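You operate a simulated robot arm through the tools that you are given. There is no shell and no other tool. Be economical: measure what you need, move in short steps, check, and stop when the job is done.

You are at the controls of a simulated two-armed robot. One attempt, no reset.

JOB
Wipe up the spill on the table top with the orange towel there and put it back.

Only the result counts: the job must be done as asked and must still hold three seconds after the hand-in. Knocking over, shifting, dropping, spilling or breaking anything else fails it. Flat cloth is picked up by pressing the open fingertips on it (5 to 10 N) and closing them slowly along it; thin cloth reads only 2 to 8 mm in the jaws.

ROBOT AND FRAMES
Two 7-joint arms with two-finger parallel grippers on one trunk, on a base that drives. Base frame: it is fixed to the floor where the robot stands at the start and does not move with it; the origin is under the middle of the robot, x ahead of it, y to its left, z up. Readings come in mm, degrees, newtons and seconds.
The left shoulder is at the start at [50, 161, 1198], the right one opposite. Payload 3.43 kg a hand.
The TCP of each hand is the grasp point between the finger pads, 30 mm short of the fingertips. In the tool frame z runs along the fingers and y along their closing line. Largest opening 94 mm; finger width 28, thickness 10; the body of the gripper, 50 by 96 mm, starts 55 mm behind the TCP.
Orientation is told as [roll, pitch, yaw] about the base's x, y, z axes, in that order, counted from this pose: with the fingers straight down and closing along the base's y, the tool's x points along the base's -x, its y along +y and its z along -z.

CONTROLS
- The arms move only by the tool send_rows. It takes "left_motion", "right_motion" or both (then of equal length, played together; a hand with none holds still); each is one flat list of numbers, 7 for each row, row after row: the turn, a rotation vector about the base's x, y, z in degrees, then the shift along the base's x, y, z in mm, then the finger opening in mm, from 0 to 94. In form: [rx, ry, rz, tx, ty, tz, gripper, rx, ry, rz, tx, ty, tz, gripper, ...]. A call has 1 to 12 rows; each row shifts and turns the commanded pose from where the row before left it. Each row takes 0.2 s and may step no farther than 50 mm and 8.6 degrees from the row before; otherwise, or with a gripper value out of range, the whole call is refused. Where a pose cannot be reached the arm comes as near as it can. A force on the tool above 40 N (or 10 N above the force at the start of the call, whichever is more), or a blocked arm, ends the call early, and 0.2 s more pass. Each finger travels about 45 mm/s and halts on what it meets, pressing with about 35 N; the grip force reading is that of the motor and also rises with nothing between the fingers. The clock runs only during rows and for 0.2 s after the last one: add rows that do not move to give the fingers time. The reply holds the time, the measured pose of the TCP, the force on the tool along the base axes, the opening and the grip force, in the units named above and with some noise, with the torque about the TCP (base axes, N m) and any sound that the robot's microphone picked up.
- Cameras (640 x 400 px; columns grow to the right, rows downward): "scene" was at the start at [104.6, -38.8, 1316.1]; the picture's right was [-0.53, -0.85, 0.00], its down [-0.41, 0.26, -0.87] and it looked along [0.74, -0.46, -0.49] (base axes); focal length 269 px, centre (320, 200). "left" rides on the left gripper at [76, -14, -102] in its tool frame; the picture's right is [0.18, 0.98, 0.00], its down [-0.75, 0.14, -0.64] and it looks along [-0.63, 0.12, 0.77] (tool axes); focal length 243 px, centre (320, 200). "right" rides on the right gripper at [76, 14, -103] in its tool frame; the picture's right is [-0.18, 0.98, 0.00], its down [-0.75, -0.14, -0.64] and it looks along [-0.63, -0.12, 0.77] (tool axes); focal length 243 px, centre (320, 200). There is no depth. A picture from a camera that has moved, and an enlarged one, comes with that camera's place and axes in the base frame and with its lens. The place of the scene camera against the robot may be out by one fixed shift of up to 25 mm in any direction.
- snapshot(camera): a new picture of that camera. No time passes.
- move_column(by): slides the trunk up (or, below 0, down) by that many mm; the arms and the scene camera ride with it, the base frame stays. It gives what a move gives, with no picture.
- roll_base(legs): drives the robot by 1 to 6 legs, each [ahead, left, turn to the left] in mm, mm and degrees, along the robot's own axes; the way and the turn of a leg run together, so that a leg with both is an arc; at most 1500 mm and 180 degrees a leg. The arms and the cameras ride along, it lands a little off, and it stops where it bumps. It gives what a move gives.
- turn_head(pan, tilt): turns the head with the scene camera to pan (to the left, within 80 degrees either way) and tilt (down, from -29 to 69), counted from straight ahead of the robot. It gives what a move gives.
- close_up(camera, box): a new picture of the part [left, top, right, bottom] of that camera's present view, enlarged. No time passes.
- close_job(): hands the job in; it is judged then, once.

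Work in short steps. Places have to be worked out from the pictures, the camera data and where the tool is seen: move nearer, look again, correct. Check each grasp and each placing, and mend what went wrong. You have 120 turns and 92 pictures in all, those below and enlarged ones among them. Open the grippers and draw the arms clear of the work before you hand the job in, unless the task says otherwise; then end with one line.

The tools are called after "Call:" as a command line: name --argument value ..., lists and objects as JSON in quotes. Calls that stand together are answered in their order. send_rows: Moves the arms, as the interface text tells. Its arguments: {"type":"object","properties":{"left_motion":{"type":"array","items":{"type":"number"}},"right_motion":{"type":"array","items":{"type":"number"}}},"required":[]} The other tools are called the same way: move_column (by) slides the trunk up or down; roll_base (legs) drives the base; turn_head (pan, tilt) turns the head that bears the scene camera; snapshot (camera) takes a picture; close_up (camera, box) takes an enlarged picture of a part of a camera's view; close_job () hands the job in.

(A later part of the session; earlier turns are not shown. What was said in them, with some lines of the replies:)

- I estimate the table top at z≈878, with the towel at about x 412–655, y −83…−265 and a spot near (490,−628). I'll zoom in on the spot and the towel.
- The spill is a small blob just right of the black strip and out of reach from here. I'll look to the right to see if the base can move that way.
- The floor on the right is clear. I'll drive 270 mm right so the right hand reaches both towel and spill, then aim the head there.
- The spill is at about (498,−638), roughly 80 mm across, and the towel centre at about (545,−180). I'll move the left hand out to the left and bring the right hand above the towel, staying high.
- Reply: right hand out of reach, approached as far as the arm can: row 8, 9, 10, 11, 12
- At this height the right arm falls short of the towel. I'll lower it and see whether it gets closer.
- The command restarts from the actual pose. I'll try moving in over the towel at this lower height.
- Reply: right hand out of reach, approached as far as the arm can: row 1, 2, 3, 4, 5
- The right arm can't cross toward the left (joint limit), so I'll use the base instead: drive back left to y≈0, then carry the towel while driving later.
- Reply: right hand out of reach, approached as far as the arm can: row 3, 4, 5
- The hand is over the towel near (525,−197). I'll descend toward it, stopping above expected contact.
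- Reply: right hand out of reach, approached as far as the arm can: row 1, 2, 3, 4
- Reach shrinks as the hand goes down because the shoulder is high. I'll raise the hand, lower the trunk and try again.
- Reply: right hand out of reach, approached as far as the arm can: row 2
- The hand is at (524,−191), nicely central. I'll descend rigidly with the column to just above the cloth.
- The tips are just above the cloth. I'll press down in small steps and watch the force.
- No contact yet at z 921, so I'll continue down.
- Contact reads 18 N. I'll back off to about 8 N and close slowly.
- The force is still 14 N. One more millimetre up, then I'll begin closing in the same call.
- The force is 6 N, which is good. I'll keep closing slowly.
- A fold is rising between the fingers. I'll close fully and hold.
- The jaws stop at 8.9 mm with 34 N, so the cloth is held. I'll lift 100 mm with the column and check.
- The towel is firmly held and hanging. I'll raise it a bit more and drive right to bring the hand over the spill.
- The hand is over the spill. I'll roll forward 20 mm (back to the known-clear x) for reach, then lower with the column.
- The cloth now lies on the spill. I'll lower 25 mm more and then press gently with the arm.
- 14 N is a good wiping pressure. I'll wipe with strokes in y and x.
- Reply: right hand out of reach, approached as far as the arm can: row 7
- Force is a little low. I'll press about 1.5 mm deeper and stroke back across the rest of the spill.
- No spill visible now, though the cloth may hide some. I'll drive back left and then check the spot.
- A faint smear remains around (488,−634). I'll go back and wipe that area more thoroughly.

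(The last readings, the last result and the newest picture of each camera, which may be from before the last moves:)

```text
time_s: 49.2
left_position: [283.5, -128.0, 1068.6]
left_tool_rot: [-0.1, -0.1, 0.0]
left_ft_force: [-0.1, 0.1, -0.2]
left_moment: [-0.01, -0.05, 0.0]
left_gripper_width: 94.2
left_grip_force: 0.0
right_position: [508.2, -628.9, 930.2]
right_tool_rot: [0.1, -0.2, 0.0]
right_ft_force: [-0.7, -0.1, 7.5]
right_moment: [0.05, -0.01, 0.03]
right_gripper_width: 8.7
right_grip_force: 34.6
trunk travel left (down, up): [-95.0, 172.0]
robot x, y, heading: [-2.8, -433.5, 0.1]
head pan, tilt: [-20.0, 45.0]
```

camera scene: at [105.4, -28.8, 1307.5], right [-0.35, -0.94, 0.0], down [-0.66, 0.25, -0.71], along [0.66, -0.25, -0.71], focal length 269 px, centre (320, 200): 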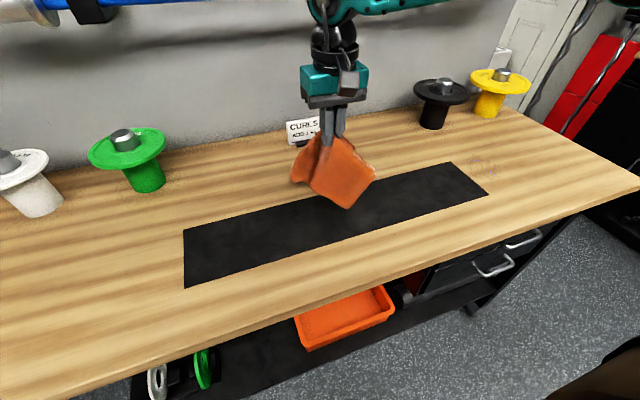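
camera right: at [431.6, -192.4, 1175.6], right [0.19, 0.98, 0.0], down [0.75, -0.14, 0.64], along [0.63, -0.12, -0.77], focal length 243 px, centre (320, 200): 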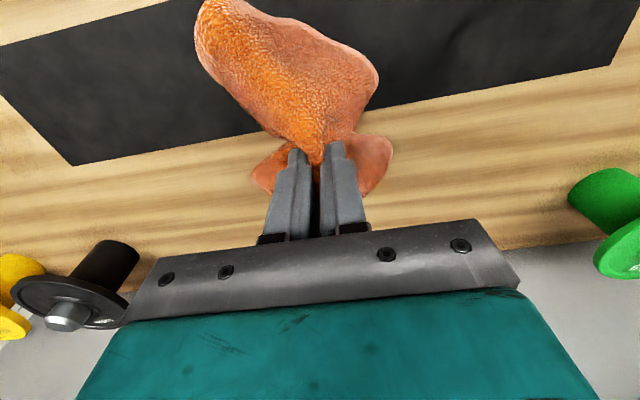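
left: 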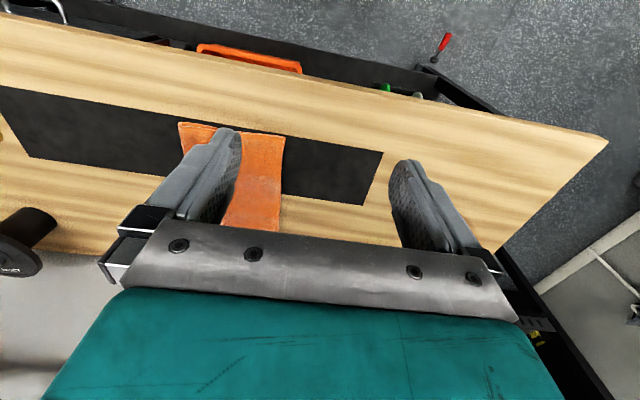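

Before stroking, I'll shift the base 35 mm left so the whole smear lies in comfortable reach (this drags lightly, which just wipes), then press.

Call:
roll_base --legs '[[0, 35, 0]]'

Call:
send_rows --right_motion '[0, 0, 0, 5, -5, -3, 0, 0, 0, 0, 5, -15, -2, 0, 0, 0, 0, 0, -20, 0, 0, 0, 0, 0, 0, -25, 0, 0, 0, 0, 0, 0, -25, 0, 0, 0, 0, 0, -10, -5, 0, 0, 0, 0, 0, -10, 20, 0, 0, 0, 0, 0, 0, 25, 0, 0, 0, 0, 0, 0, 25, 0, 0, 0, 0, 0, 0, 25, 0, 0]'

```text
time_s: 50.0
left_position: [281.7, -92.6, 1067.9]
left_tool_rot: [-0.2, -0.2, 0.0]
left_ft_force: [-0.2, -0.8, 0.2]
left_moment: [-0.02, -0.01, 0.0]
left_gripper_width: 94.0
left_grip_force: 0.1
right_position: [508.3, -592.7, 928.8]
right_tool_rot: [0.0, -0.1, 0.0]
right_ft_force: [-0.1, 3.2, 7.1]
right_moment: [0.11, 0.03, 0.0]
right_gripper_width: 8.6
right_grip_force: 35.1
trunk travel left (down, up): [-95.0, 172.0]
robot x, y, heading: [0.9, -407.6, -0.0]
head pan, tilt: [-20.0, 45.0]
```

```text
time_s: 52.2
left_position: [282.2, -92.7, 1067.5]
left_tool_rot: [-0.1, -0.1, 0.1]
left_ft_force: [0.3, 0.0, -0.3]
left_moment: [0.04, 0.0, -0.01]
left_gripper_width: 94.1
left_grip_force: 0.1
right_position: [498.1, -593.7, 924.7]
right_tool_rot: [0.0, -0.2, 0.1]
right_ft_force: [-0.8, -6.3, 16.0]
right_moment: [-0.12, 0.04, 0.09]
right_gripper_width: 8.7
right_grip_force: 34.8
trunk travel left (down, up): [-95.0, 172.0]
robot x, y, heading: [1.3, -403.5, 0.5]
head pan, tilt: [-20.0, 45.0]
```

16 N, good pressure. I'll continue rastering toward the near side.

Call:
send_rows --right_motion '[0, 0, 0, -15, -10, 0, 0, 0, 0, 0, 0, -28, 0, 0, 0, 0, 0, 0, -28, 0, 0, 0, 0, 0, 0, -28, 0, 0, 0, 0, 0, -18, 0, 0, 0, 0, 0, 0, 0, 30, 0, 0, 0, 0, 0, 0, 30, 0, 0, 0, 0, 0, 0, 30, 0, 0, 0, 0, 0, -18, -10, 0, 0, 0, 0, 0, 0, -30, 0, 0, 0, 0, 0, 0, -30, 0, 0, 0, 0, 0, 0, -20, 0, 0]'

Call:
send_rows --right_motion '[0, 0, 0, 25, 10, 0, 0, 0, 0, 0, 25, 0, 0, 0, 0, 0, 0, 25, 0, 0, 0, 0, 0, 0, -25, 15, 0, 0, 0, 0, 0, -25, 5, 0, 0, 0, 0, 0, -25, 0, 0, 0, 0, 0, 0, 25, 15, 0, 0, 0, 0, 0, 25, 5, 0, 0, 0, 0, 0, 25, 0, 0, 0, 0, 0, 0, -25, 20, 0, 0, 0, 0, 0, -25, 0, 0, 0, 0, 0, 0, 25, 10, 0, 0]'

Call:
move_column --by 150

Call:
roll_base --legs '[[0, 415, -0.4]]'

Call:
close_up --camera "scene" --box '[400, 80, 600, 220]'

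Call:
snapshot --camera "scene"

```text
time_s: 54.9
left_position: [284.1, -92.4, 1067.9]
left_tool_rot: [-0.1, -0.1, 0.1]
left_ft_force: [-0.3, -1.0, 0.2]
left_moment: [-0.03, 0.03, 0.01]
left_gripper_width: 94.1
left_grip_force: 0.0
right_position: [445.1, -687.3, 925.8]
right_tool_rot: [0.0, -0.1, 0.2]
right_ft_force: [-0.1, 5.1, 11.4]
right_moment: [0.25, -0.02, 0.06]
right_gripper_width: 9.0
right_grip_force: 35.2
trunk travel left (down, up): [-95.0, 172.0]
robot x, y, heading: [-0.2, -403.5, 0.1]
head pan, tilt: [-20.0, 45.0]
```

```text
time_s: 57.5
left_position: [282.2, -92.5, 1069.1]
left_tool_rot: [-0.1, -0.2, 0.1]
left_ft_force: [0.6, -0.7, 0.8]
left_moment: [-0.02, -0.04, -0.02]
left_gripper_width: 94.0
left_grip_force: 0.0
right_position: [493.3, -608.2, 925.0]
right_tool_rot: [0.1, -0.1, 0.1]
right_ft_force: [-5.7, -1.4, 17.8]
right_moment: [0.08, 0.16, 0.09]
right_gripper_width: 8.7
right_grip_force: 34.9
trunk travel left (down, up): [-95.0, 172.0]
robot x, y, heading: [1.4, -401.6, -0.0]
head pan, tilt: [-20.0, 45.0]
```

```text
time_s: 59.2
left_position: [283.8, -93.5, 1216.5]
left_tool_rot: [0.0, 0.1, 0.1]
left_ft_force: [-0.2, -0.8, -0.1]
left_moment: [0.02, 0.0, -0.01]
left_gripper_width: 93.7
left_grip_force: 0.1
right_position: [497.1, -608.4, 1073.2]
right_tool_rot: [0.0, -0.1, 0.1]
right_ft_force: [0.4, 0.7, -0.6]
right_moment: [0.07, 0.0, 0.03]
right_gripper_width: 8.9
right_grip_force: 35.1
trunk travel left (down, up): [-245.0, 22.0]
robot x, y, heading: [-0.3, -400.1, 0.1]
head pan, tilt: [-20.0, 45.0]
```

```text
time_s: 61.8
left_position: [288.7, 318.7, 1216.3]
left_tool_rot: [-0.1, -0.1, -0.5]
left_ft_force: [-0.1, 0.7, -0.1]
left_moment: [-0.03, -0.02, 0.0]
left_gripper_width: 94.2
left_grip_force: 0.0
right_position: [496.2, -200.3, 1073.0]
right_tool_rot: [0.0, -0.2, -0.6]
right_ft_force: [-0.7, 0.1, -0.8]
right_moment: [0.01, -0.02, 0.06]
right_gripper_width: 9.0
right_grip_force: 35.5
trunk travel left (down, up): [-245.0, 22.0]
robot x, y, heading: [1.7, 11.6, -0.9]
head pan, tilt: [-20.0, 45.0]
```

```text
2.86 times, centred on (500, 150) of scene
camera zoom: at [106.2, -7.5, 1312.5], right [-0.35, -0.94, 0.0], down [-0.66, 0.25, -0.71], along [0.66, -0.25, -0.71], focal length 770 px, centre (-194, 343)
```

zoom: 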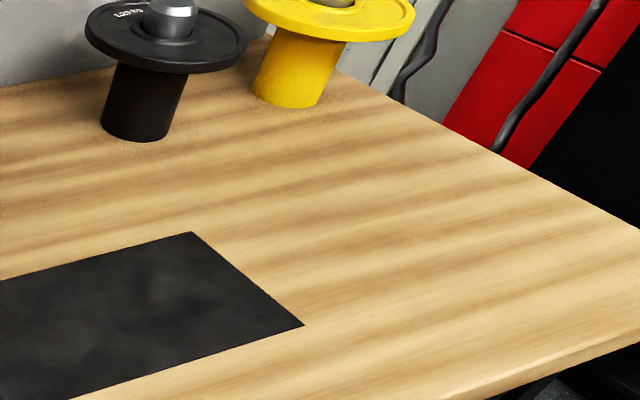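

```text
62 pictures are left
camera scene: at [106.2, -7.5, 1312.5], right [-0.35, -0.94, 0.0], down [-0.66, 0.25, -0.71], along [0.66, -0.25, -0.71], focal length 269 px, centre (320, 200)
```

scene: 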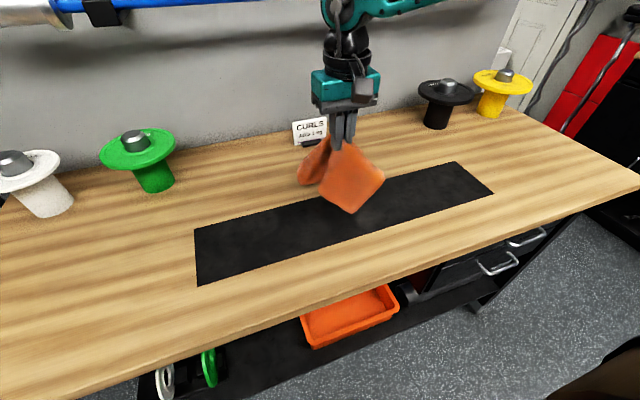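

The spot is clean. Now I'll put the towel back: align to where I gripped it, (523,−192), and lower.

Call:
move_column --by -95

Call:
send_rows --right_motion '[0, 0, 0.3, 10, 3, 0, 0, 0, 0, 0.3, 10, 3, 0, 0, 0, 0, 0, 8, 2, 0, 0, 0, 0, 0, 0, 0, 0, 0]'

Call:
move_column --by -47

Call:
snapshot --camera "scene"

Call:
snapshot --camera "right"

```text
time_s: 63.0
left_position: [288.1, 317.4, 1123.2]
left_tool_rot: [0.0, 0.0, -0.5]
left_ft_force: [0.8, 0.2, -0.4]
left_moment: [0.0, 0.02, 0.0]
left_gripper_width: 94.2
left_grip_force: 0.0
right_position: [497.4, -200.7, 977.2]
right_tool_rot: [0.1, -0.1, -0.5]
right_ft_force: [0.1, -1.0, -0.7]
right_moment: [0.04, 0.0, 0.09]
right_gripper_width: 8.8
right_grip_force: 35.1
trunk travel left (down, up): [-150.0, 117.0]
robot x, y, heading: [3.3, 11.1, -0.9]
head pan, tilt: [-20.0, 45.0]
```

```text
time_s: 64.0
left_position: [288.9, 317.7, 1121.8]
left_tool_rot: [-0.2, -0.1, -0.5]
left_ft_force: [0.0, -0.1, 0.3]
left_moment: [0.0, -0.01, -0.04]
left_gripper_width: 94.1
left_grip_force: 0.0
right_position: [524.7, -190.9, 977.6]
right_tool_rot: [0.1, -0.1, 0.0]
right_ft_force: [0.0, -0.8, -0.7]
right_moment: [0.02, 0.0, 0.03]
right_gripper_width: 8.7
right_grip_force: 35.2
trunk travel left (down, up): [-150.0, 117.0]
robot x, y, heading: [4.5, 11.2, -0.7]
head pan, tilt: [-20.0, 45.0]
```

```text
time_s: 64.9
left_position: [287.9, 317.8, 1076.2]
left_tool_rot: [-0.1, -0.1, -0.4]
left_ft_force: [-0.2, 0.2, 0.0]
left_moment: [-0.01, -0.03, 0.01]
left_gripper_width: 93.8
left_grip_force: 0.2
right_position: [524.0, -191.4, 932.5]
right_tool_rot: [0.1, -0.4, 0.1]
right_ft_force: [0.8, -0.3, 10.5]
right_moment: [-0.01, -0.09, 0.04]
right_gripper_width: 9.0
right_grip_force: 35.5
trunk travel left (down, up): [-103.0, 164.0]
robot x, y, heading: [3.3, 8.0, -0.5]
head pan, tilt: [-20.0, 45.0]
```

```text
61 pictures are left
camera scene: at [105.5, -7.8, 1170.7], right [-0.35, -0.94, 0.0], down [-0.66, 0.25, -0.71], along [0.66, -0.25, -0.71], focal length 269 px, centre (320, 200)
```

scene: 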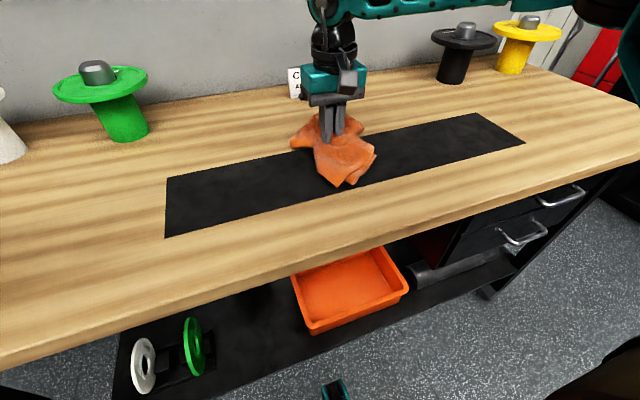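

```text
60 pictures are left
camera right: at [447.2, -179.4, 1034.1], right [0.18, 0.98, 0.0], down [0.75, -0.14, 0.65], along [0.64, -0.12, -0.76], focal length 243 px, centre (320, 200)
```

right: 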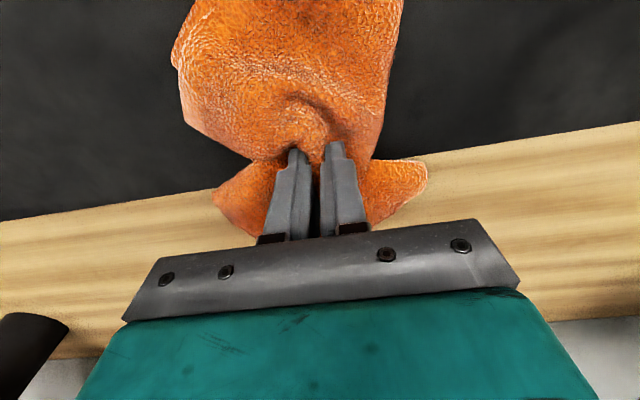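

The towel is on the table at its place. I'll open the fingers slowly and lift clear.

Call:
send_rows --right_motion '[0, 0, 0, 0, 0, 0, 8, 0, 0, 0, 0, 0, 0, 16, 0, 0, 0, 0, 0, 0, 24, 0, 0, 0, 0, 0, 0, 32, 0, 0, 0, 0, 0, 0, 40, 0, 0, 0, 0, 0, 0, 46, 0, 0, 0, 0, 0, 0, 46, 0, 0, 0, 0, 0, 20, 46, 0, 0, 0, 0, 0, 30, 46, 0, 0, 0, 0, 0, 30, 46, 0, 0, 0, 0, 0, 30, 46]'

Call:
snapshot --camera "scene"

Call:
snapshot --camera "right"

```text
time_s: 67.3
left_position: [289.2, 318.3, 1075.2]
left_tool_rot: [-0.1, -0.1, -0.5]
left_ft_force: [0.0, 0.5, 0.1]
left_moment: [-0.01, 0.01, -0.03]
left_gripper_width: 94.1
left_grip_force: 0.1
right_position: [523.3, -193.6, 1039.9]
right_tool_rot: [0.1, 0.1, 0.2]
right_ft_force: [-1.3, -0.3, 0.2]
right_moment: [-0.03, -0.02, -0.03]
right_gripper_width: 45.7
right_grip_force: 0.1
trunk travel left (down, up): [-103.0, 164.0]
robot x, y, heading: [3.5, 12.3, -0.2]
head pan, tilt: [-20.0, 45.0]
```

```text
59 pictures are left
camera scene: at [106.2, -8.0, 1170.4], right [-0.35, -0.94, 0.0], down [-0.66, 0.25, -0.71], along [0.66, -0.25, -0.71], focal length 269 px, centre (320, 200)
```

scene: 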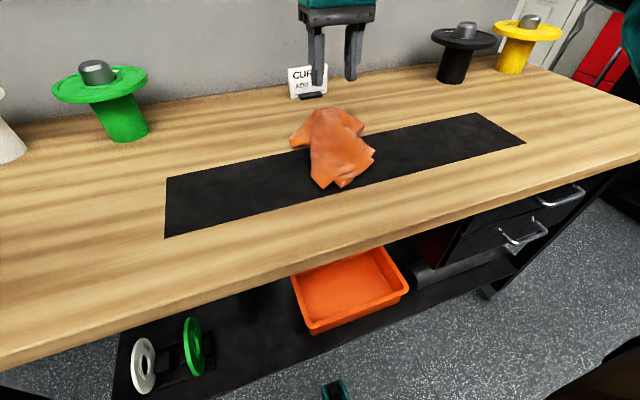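

```text
58 pictures are left
camera right: at [446.7, -180.8, 1142.3], right [0.18, 0.98, 0.0], down [0.75, -0.14, 0.64], along [0.63, -0.12, -0.77], focal length 243 px, centre (320, 200)
```

right: 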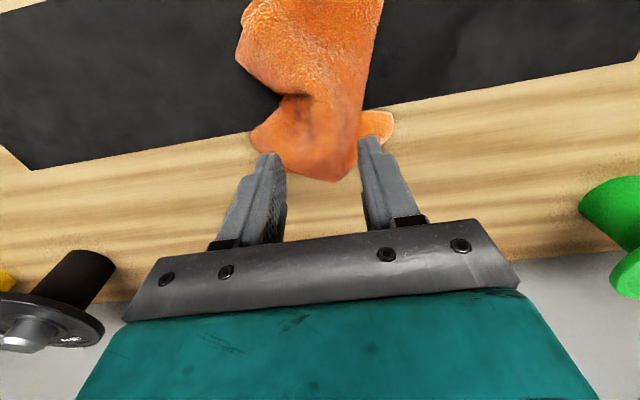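

The towel is in place but bunched, roughly 35 mm off its old centre. I'll look closer to decide whether to spread it.

Call:
close_up --camera "scene" --box '[260, 90, 420, 200]'

```text
3.64 times, centred on (340, 145) of scene
camera zoom: at [106.2, -8.0, 1170.4], right [-0.35, -0.94, 0.0], down [-0.66, 0.25, -0.71], along [0.66, -0.25, -0.71], focal length 980 px, centre (247, 400)
```

zoom: 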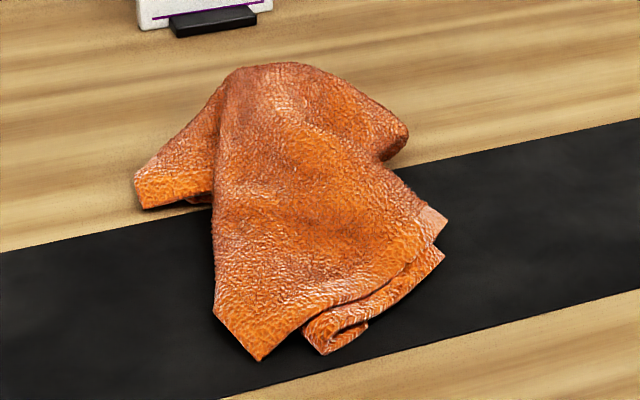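

It's a loose heap. I'd like to shift it about 30 mm forward and left and open it up; I need more forward reach, so I'll check base-to-table clearance.

Call:
turn_head --pan 0 --tilt 69

Call:
snapshot --camera "scene"

```text
time_s: 68.2
left_position: [289.1, 317.3, 1075.4]
left_tool_rot: [-0.1, -0.2, -0.4]
left_ft_force: [0.0, -0.4, 0.3]
left_moment: [0.03, 0.01, 0.0]
left_gripper_width: 94.1
left_grip_force: 0.0
right_position: [522.9, -192.9, 1039.2]
right_tool_rot: [0.2, -0.1, 0.1]
right_ft_force: [1.4, -1.2, 0.4]
right_moment: [-0.02, 0.0, 0.0]
right_gripper_width: 46.1
right_grip_force: 0.0
trunk travel left (down, up): [-103.0, 164.0]
robot x, y, heading: [1.9, 12.7, -0.7]
head pan, tilt: [0.0, 68.8]
```

```text
56 pictures are left
camera scene: at [86.0, 20.0, 1141.6], right [-0.01, -1.0, 0.0], down [-0.93, 0.01, -0.36], along [0.36, 0.0, -0.93], focal length 269 px, centre (320, 200)
```

scene: 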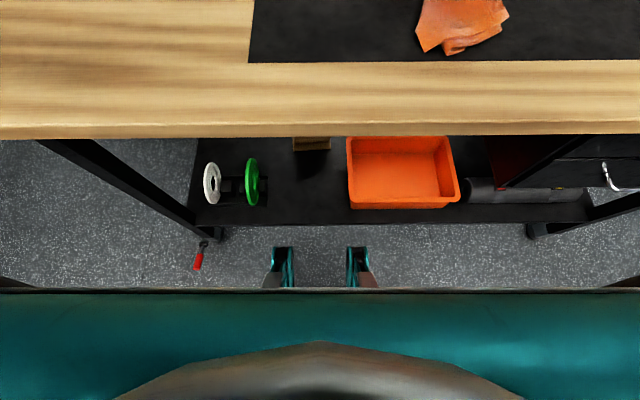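

The front feet clear the table legs by about 45 mm, so rolling forward 30 mm is safe. I'll re-grip the heap's ridge, lift slightly, and shift it with the base by about (+30,+22).

Call:
send_rows --right_motion '[0, 0, 0, 0, -2, -30, 70, 0, 0, 0, 0, -2, -30, 70, 0, 0, 0, 0, -2, -30, 70, 0, 0, 0, 0, 0, -16, 70, 0, 0, 0, 0, 0, 0, 60, 0, 0, 0, 0, 0, 0, 50, 0, 0, 0, 0, 0, 0, 40, 0, 0, 0, 0, 0, 0, 30, 0, 0, 0, 0, 0, 0, 20, 0, 0, 0, 0, 0, 0, 10, 0, 0, 0, 0, 0, 0, 0, 0, 0, 0, 0, 0, 0, 0]'

Call:
snapshot --camera "right"

```text
time_s: 70.8
left_position: [288.6, 316.6, 1075.8]
left_tool_rot: [-0.1, 0.0, -0.6]
left_ft_force: [0.2, 0.3, -0.7]
left_moment: [0.02, -0.02, 0.0]
left_gripper_width: 94.0
left_grip_force: 0.1
right_position: [524.5, -200.8, 934.2]
right_tool_rot: [0.1, -0.1, 0.2]
right_ft_force: [-0.6, -0.2, 1.1]
right_moment: [-0.08, 0.0, -0.01]
right_gripper_width: 14.0
right_grip_force: 34.5
trunk travel left (down, up): [-103.0, 164.0]
robot x, y, heading: [0.7, 9.9, -0.3]
head pan, tilt: [0.0, 68.8]
```

```text
55 pictures are left
camera right: at [446.9, -187.4, 1035.5], right [0.18, 0.98, 0.0], down [0.75, -0.14, 0.64], along [0.63, -0.12, -0.77], focal length 243 px, centre (320, 200)
```

right: 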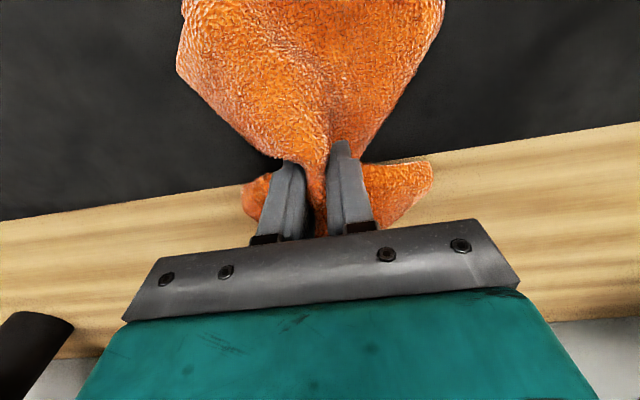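

The ridge is gripped (14 mm). I'll lift 25 mm, roll forward and left, and lower.

Call:
move_column --by 25

Call:
roll_base --legs '[[32, 24, 0]]'

Call:
move_column --by -27

Call:
send_rows --right_motion '[0, 0, 0, 0, 0, 0, 15, 0, 0, 0, 0, 0, 0, 23, 0, 0, 0, 0, 0, 0, 31, 0, 0, 0, 0, 0, 0, 39, 0, 0, 0, 0, 0, 0, 46, 0, 0, 0, 0, 0, 0, 50, 0, 0, 0, 0, 0, 20, 50, 0, 0, 0, 0, 0, 30, 50, 0, 0, 0, 0, 0, 30, 50, 0, 0, 0, 0, 0, 30, 50, 0, 0, 0, 0, 0, 30, 50]'

Call:
turn_head --pan -20 --tilt 45

Call:
snapshot --camera "scene"

Call:
snapshot --camera "right"

```text
time_s: 71.5
left_position: [289.4, 318.3, 1101.0]
left_tool_rot: [-0.1, 0.0, -0.4]
left_ft_force: [-0.5, 0.2, 0.3]
left_moment: [0.04, -0.02, 0.01]
left_gripper_width: 94.1
left_grip_force: 0.1
right_position: [525.2, -199.6, 959.4]
right_tool_rot: [0.1, -0.1, 0.1]
right_ft_force: [0.0, 0.3, -0.7]
right_moment: [-0.03, -0.02, 0.01]
right_gripper_width: 14.0
right_grip_force: 35.1
trunk travel left (down, up): [-128.0, 139.0]
robot x, y, heading: [5.5, 12.5, -0.5]
head pan, tilt: [0.0, 68.8]
```

```text
time_s: 72.5
left_position: [316.5, 336.7, 1099.8]
left_tool_rot: [-0.1, 0.1, -0.8]
left_ft_force: [-0.4, -0.4, -0.3]
left_moment: [0.01, 0.02, -0.03]
left_gripper_width: 94.1
left_grip_force: 0.1
right_position: [545.5, -182.4, 958.7]
right_tool_rot: [0.2, -0.1, -0.3]
right_ft_force: [-0.3, -0.2, -0.2]
right_moment: [-0.02, -0.02, 0.0]
right_gripper_width: 13.6
right_grip_force: 35.2
trunk travel left (down, up): [-128.0, 139.0]
robot x, y, heading: [27.8, 33.8, -1.0]
head pan, tilt: [0.0, 68.8]
stopped in leg 1: the robot was blocked; the commanded pose is now the measured one
```

```text
time_s: 73.3
left_position: [315.5, 337.3, 1073.2]
left_tool_rot: [-0.2, 0.1, -0.9]
left_ft_force: [0.6, 0.8, -0.6]
left_moment: [0.02, 0.01, 0.01]
left_gripper_width: 93.7
left_grip_force: 0.1
right_position: [545.8, -182.3, 931.4]
right_tool_rot: [0.1, -0.2, -0.3]
right_ft_force: [0.8, -0.2, 2.7]
right_moment: [-0.06, -0.02, 0.02]
right_gripper_width: 14.0
right_grip_force: 34.9
trunk travel left (down, up): [-101.0, 166.0]
robot x, y, heading: [24.4, 27.9, -1.3]
head pan, tilt: [0.0, 68.8]
```

```text
time_s: 75.7
left_position: [315.6, 336.8, 1072.3]
left_tool_rot: [0.0, 0.1, -0.9]
left_ft_force: [-1.1, -0.4, -0.1]
left_moment: [-0.01, 0.03, 0.01]
left_gripper_width: 93.8
left_grip_force: 0.1
right_position: [544.4, -185.0, 1071.7]
right_tool_rot: [0.0, -0.1, -0.3]
right_ft_force: [1.0, 0.0, 0.5]
right_moment: [-0.02, -0.01, -0.01]
right_gripper_width: 49.8
right_grip_force: 0.0
trunk travel left (down, up): [-101.0, 166.0]
robot x, y, heading: [28.9, 34.7, -0.9]
head pan, tilt: [0.0, 68.8]
```

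```text
time_s: 76.5
left_position: [316.3, 337.9, 1073.1]
left_tool_rot: [0.0, 0.0, -0.9]
left_ft_force: [-0.2, -0.3, -0.1]
left_moment: [-0.03, 0.01, -0.02]
left_gripper_width: 94.1
left_grip_force: 0.1
right_position: [543.5, -185.4, 1072.4]
right_tool_rot: [0.2, 0.0, -0.2]
right_ft_force: [0.5, -0.6, -0.3]
right_moment: [0.02, 0.02, 0.02]
right_gripper_width: 50.0
right_grip_force: 0.1
trunk travel left (down, up): [-101.0, 166.0]
robot x, y, heading: [24.0, 31.2, -1.1]
head pan, tilt: [-20.0, 45.0]
```

```text
54 pictures are left
camera scene: at [130.5, 12.6, 1168.4], right [-0.36, -0.93, 0.0], down [-0.66, 0.25, -0.71], along [0.66, -0.25, -0.71], focal length 269 px, centre (320, 200)
```

scene: 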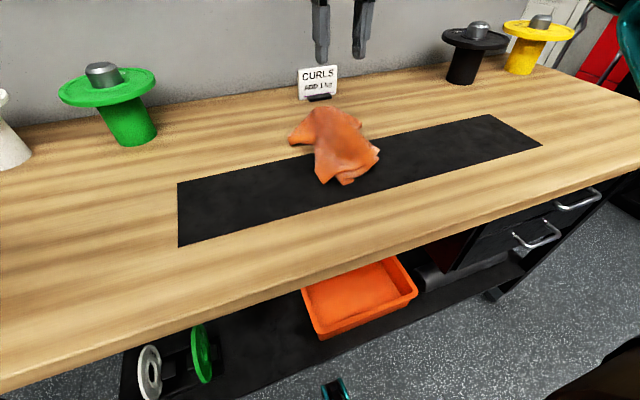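

```text
53 pictures are left
camera right: at [467.8, -170.9, 1172.2], right [0.19, 0.98, 0.0], down [0.75, -0.15, 0.64], along [0.63, -0.12, -0.77], focal length 243 px, centre (320, 200)
```

right: 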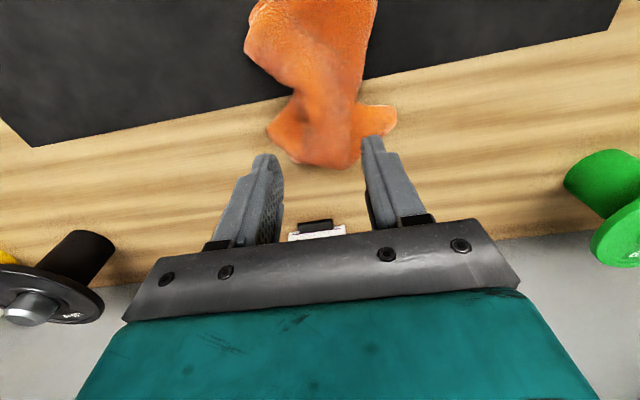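

The base touched something lightly at x≈25, but nothing looks disturbed. The towel now sits around its original centre, so I'll back off and retract the right arm.

Call:
roll_base --legs '[[-30, 0, 0.8]]'

Call:
send_rows --right_motion '[0, 0, 0, -20, -10, 30, 80, 0, 0, 0, -25, -20, 20, 80, 0, 0, 0, -30, -30, 0, 80, 0, 0, 0, -30, -30, 0, 80, 0, 0, 0, -30, -30, 0, 80, 0, 0, 0, -30, -30, 0, 80, 0, 0, 0, 0, 0, 0, 80]'

Call:
snapshot --camera "scene"

Call:
turn_head --pan -5 --tilt 66

Call:
snapshot --camera "scene"

```text
time_s: 77.4
left_position: [281.7, 341.8, 1073.6]
left_tool_rot: [-0.1, 0.0, 0.0]
left_ft_force: [-0.9, -0.2, -1.0]
left_moment: [-0.01, 0.0, 0.01]
left_gripper_width: 93.8
left_grip_force: 0.1
right_position: [518.4, -175.6, 1070.9]
right_tool_rot: [0.2, -0.2, 0.5]
right_ft_force: [0.1, 0.5, -0.5]
right_moment: [-0.03, -0.01, -0.02]
right_gripper_width: 50.0
right_grip_force: 0.1
trunk travel left (down, up): [-101.0, 166.0]
robot x, y, heading: [-6.8, 33.5, -0.2]
head pan, tilt: [-20.0, 45.0]
```

```text
time_s: 79.0
left_position: [282.4, 341.9, 1072.3]
left_tool_rot: [-0.1, 0.0, 0.0]
left_ft_force: [0.4, 0.1, 0.1]
left_moment: [0.03, 0.02, 0.01]
left_gripper_width: 94.0
left_grip_force: 0.0
right_position: [350.7, -326.4, 1119.1]
right_tool_rot: [0.1, -0.1, 0.6]
right_ft_force: [-0.5, -0.1, -0.1]
right_moment: [0.01, 0.0, 0.0]
right_gripper_width: 80.2
right_grip_force: 0.1
trunk travel left (down, up): [-101.0, 166.0]
robot x, y, heading: [-0.1, 31.3, -0.3]
head pan, tilt: [-20.0, 45.0]
```

```text
52 pictures are left
camera scene: at [101.5, 14.7, 1168.4], right [-0.34, -0.94, 0.0], down [-0.66, 0.24, -0.71], along [0.66, -0.24, -0.71], focal length 269 px, centre (320, 200)
```

scene: 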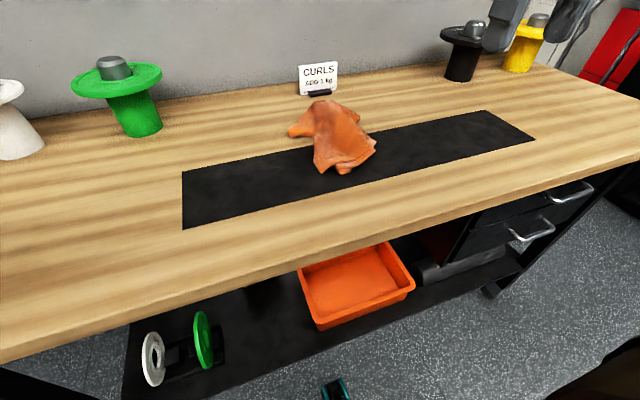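

```text
time_s: 79.8
left_position: [282.0, 341.9, 1073.2]
left_tool_rot: [-0.1, 0.0, 0.0]
left_ft_force: [-0.4, 0.9, 0.3]
left_moment: [-0.03, -0.02, 0.0]
left_gripper_width: 93.9
left_grip_force: 0.2
right_position: [352.1, -327.1, 1120.1]
right_tool_rot: [0.1, -0.2, 0.4]
right_ft_force: [0.1, 0.2, -0.4]
right_moment: [0.01, 0.01, 0.02]
right_gripper_width: 79.9
right_grip_force: 0.0
trunk travel left (down, up): [-101.0, 166.0]
robot x, y, heading: [-4.1, 36.5, 0.1]
head pan, tilt: [-5.0, 66.0]
```

```text
51 pictures are left
camera scene: at [84.4, 37.2, 1142.4], right [-0.09, -1.0, 0.0], down [-0.91, 0.08, -0.41], along [0.41, -0.04, -0.91], focal length 269 px, centre (320, 200)
```

scene: 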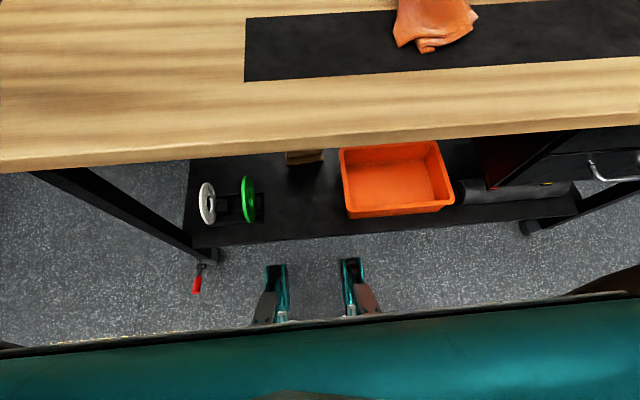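

The table is clean, everything else stands as before, and the towel is back at its place. Both grippers are open and clear, so I'm handing in.

Call:
close_job

```text
The job is handed in.
```

I wiped up the spill with the orange towel and put the towel back within about 15 mm of where it lay; it now rests bunched rather than flat. The base touched something lightly while rolling forward, but nothing looked moved.
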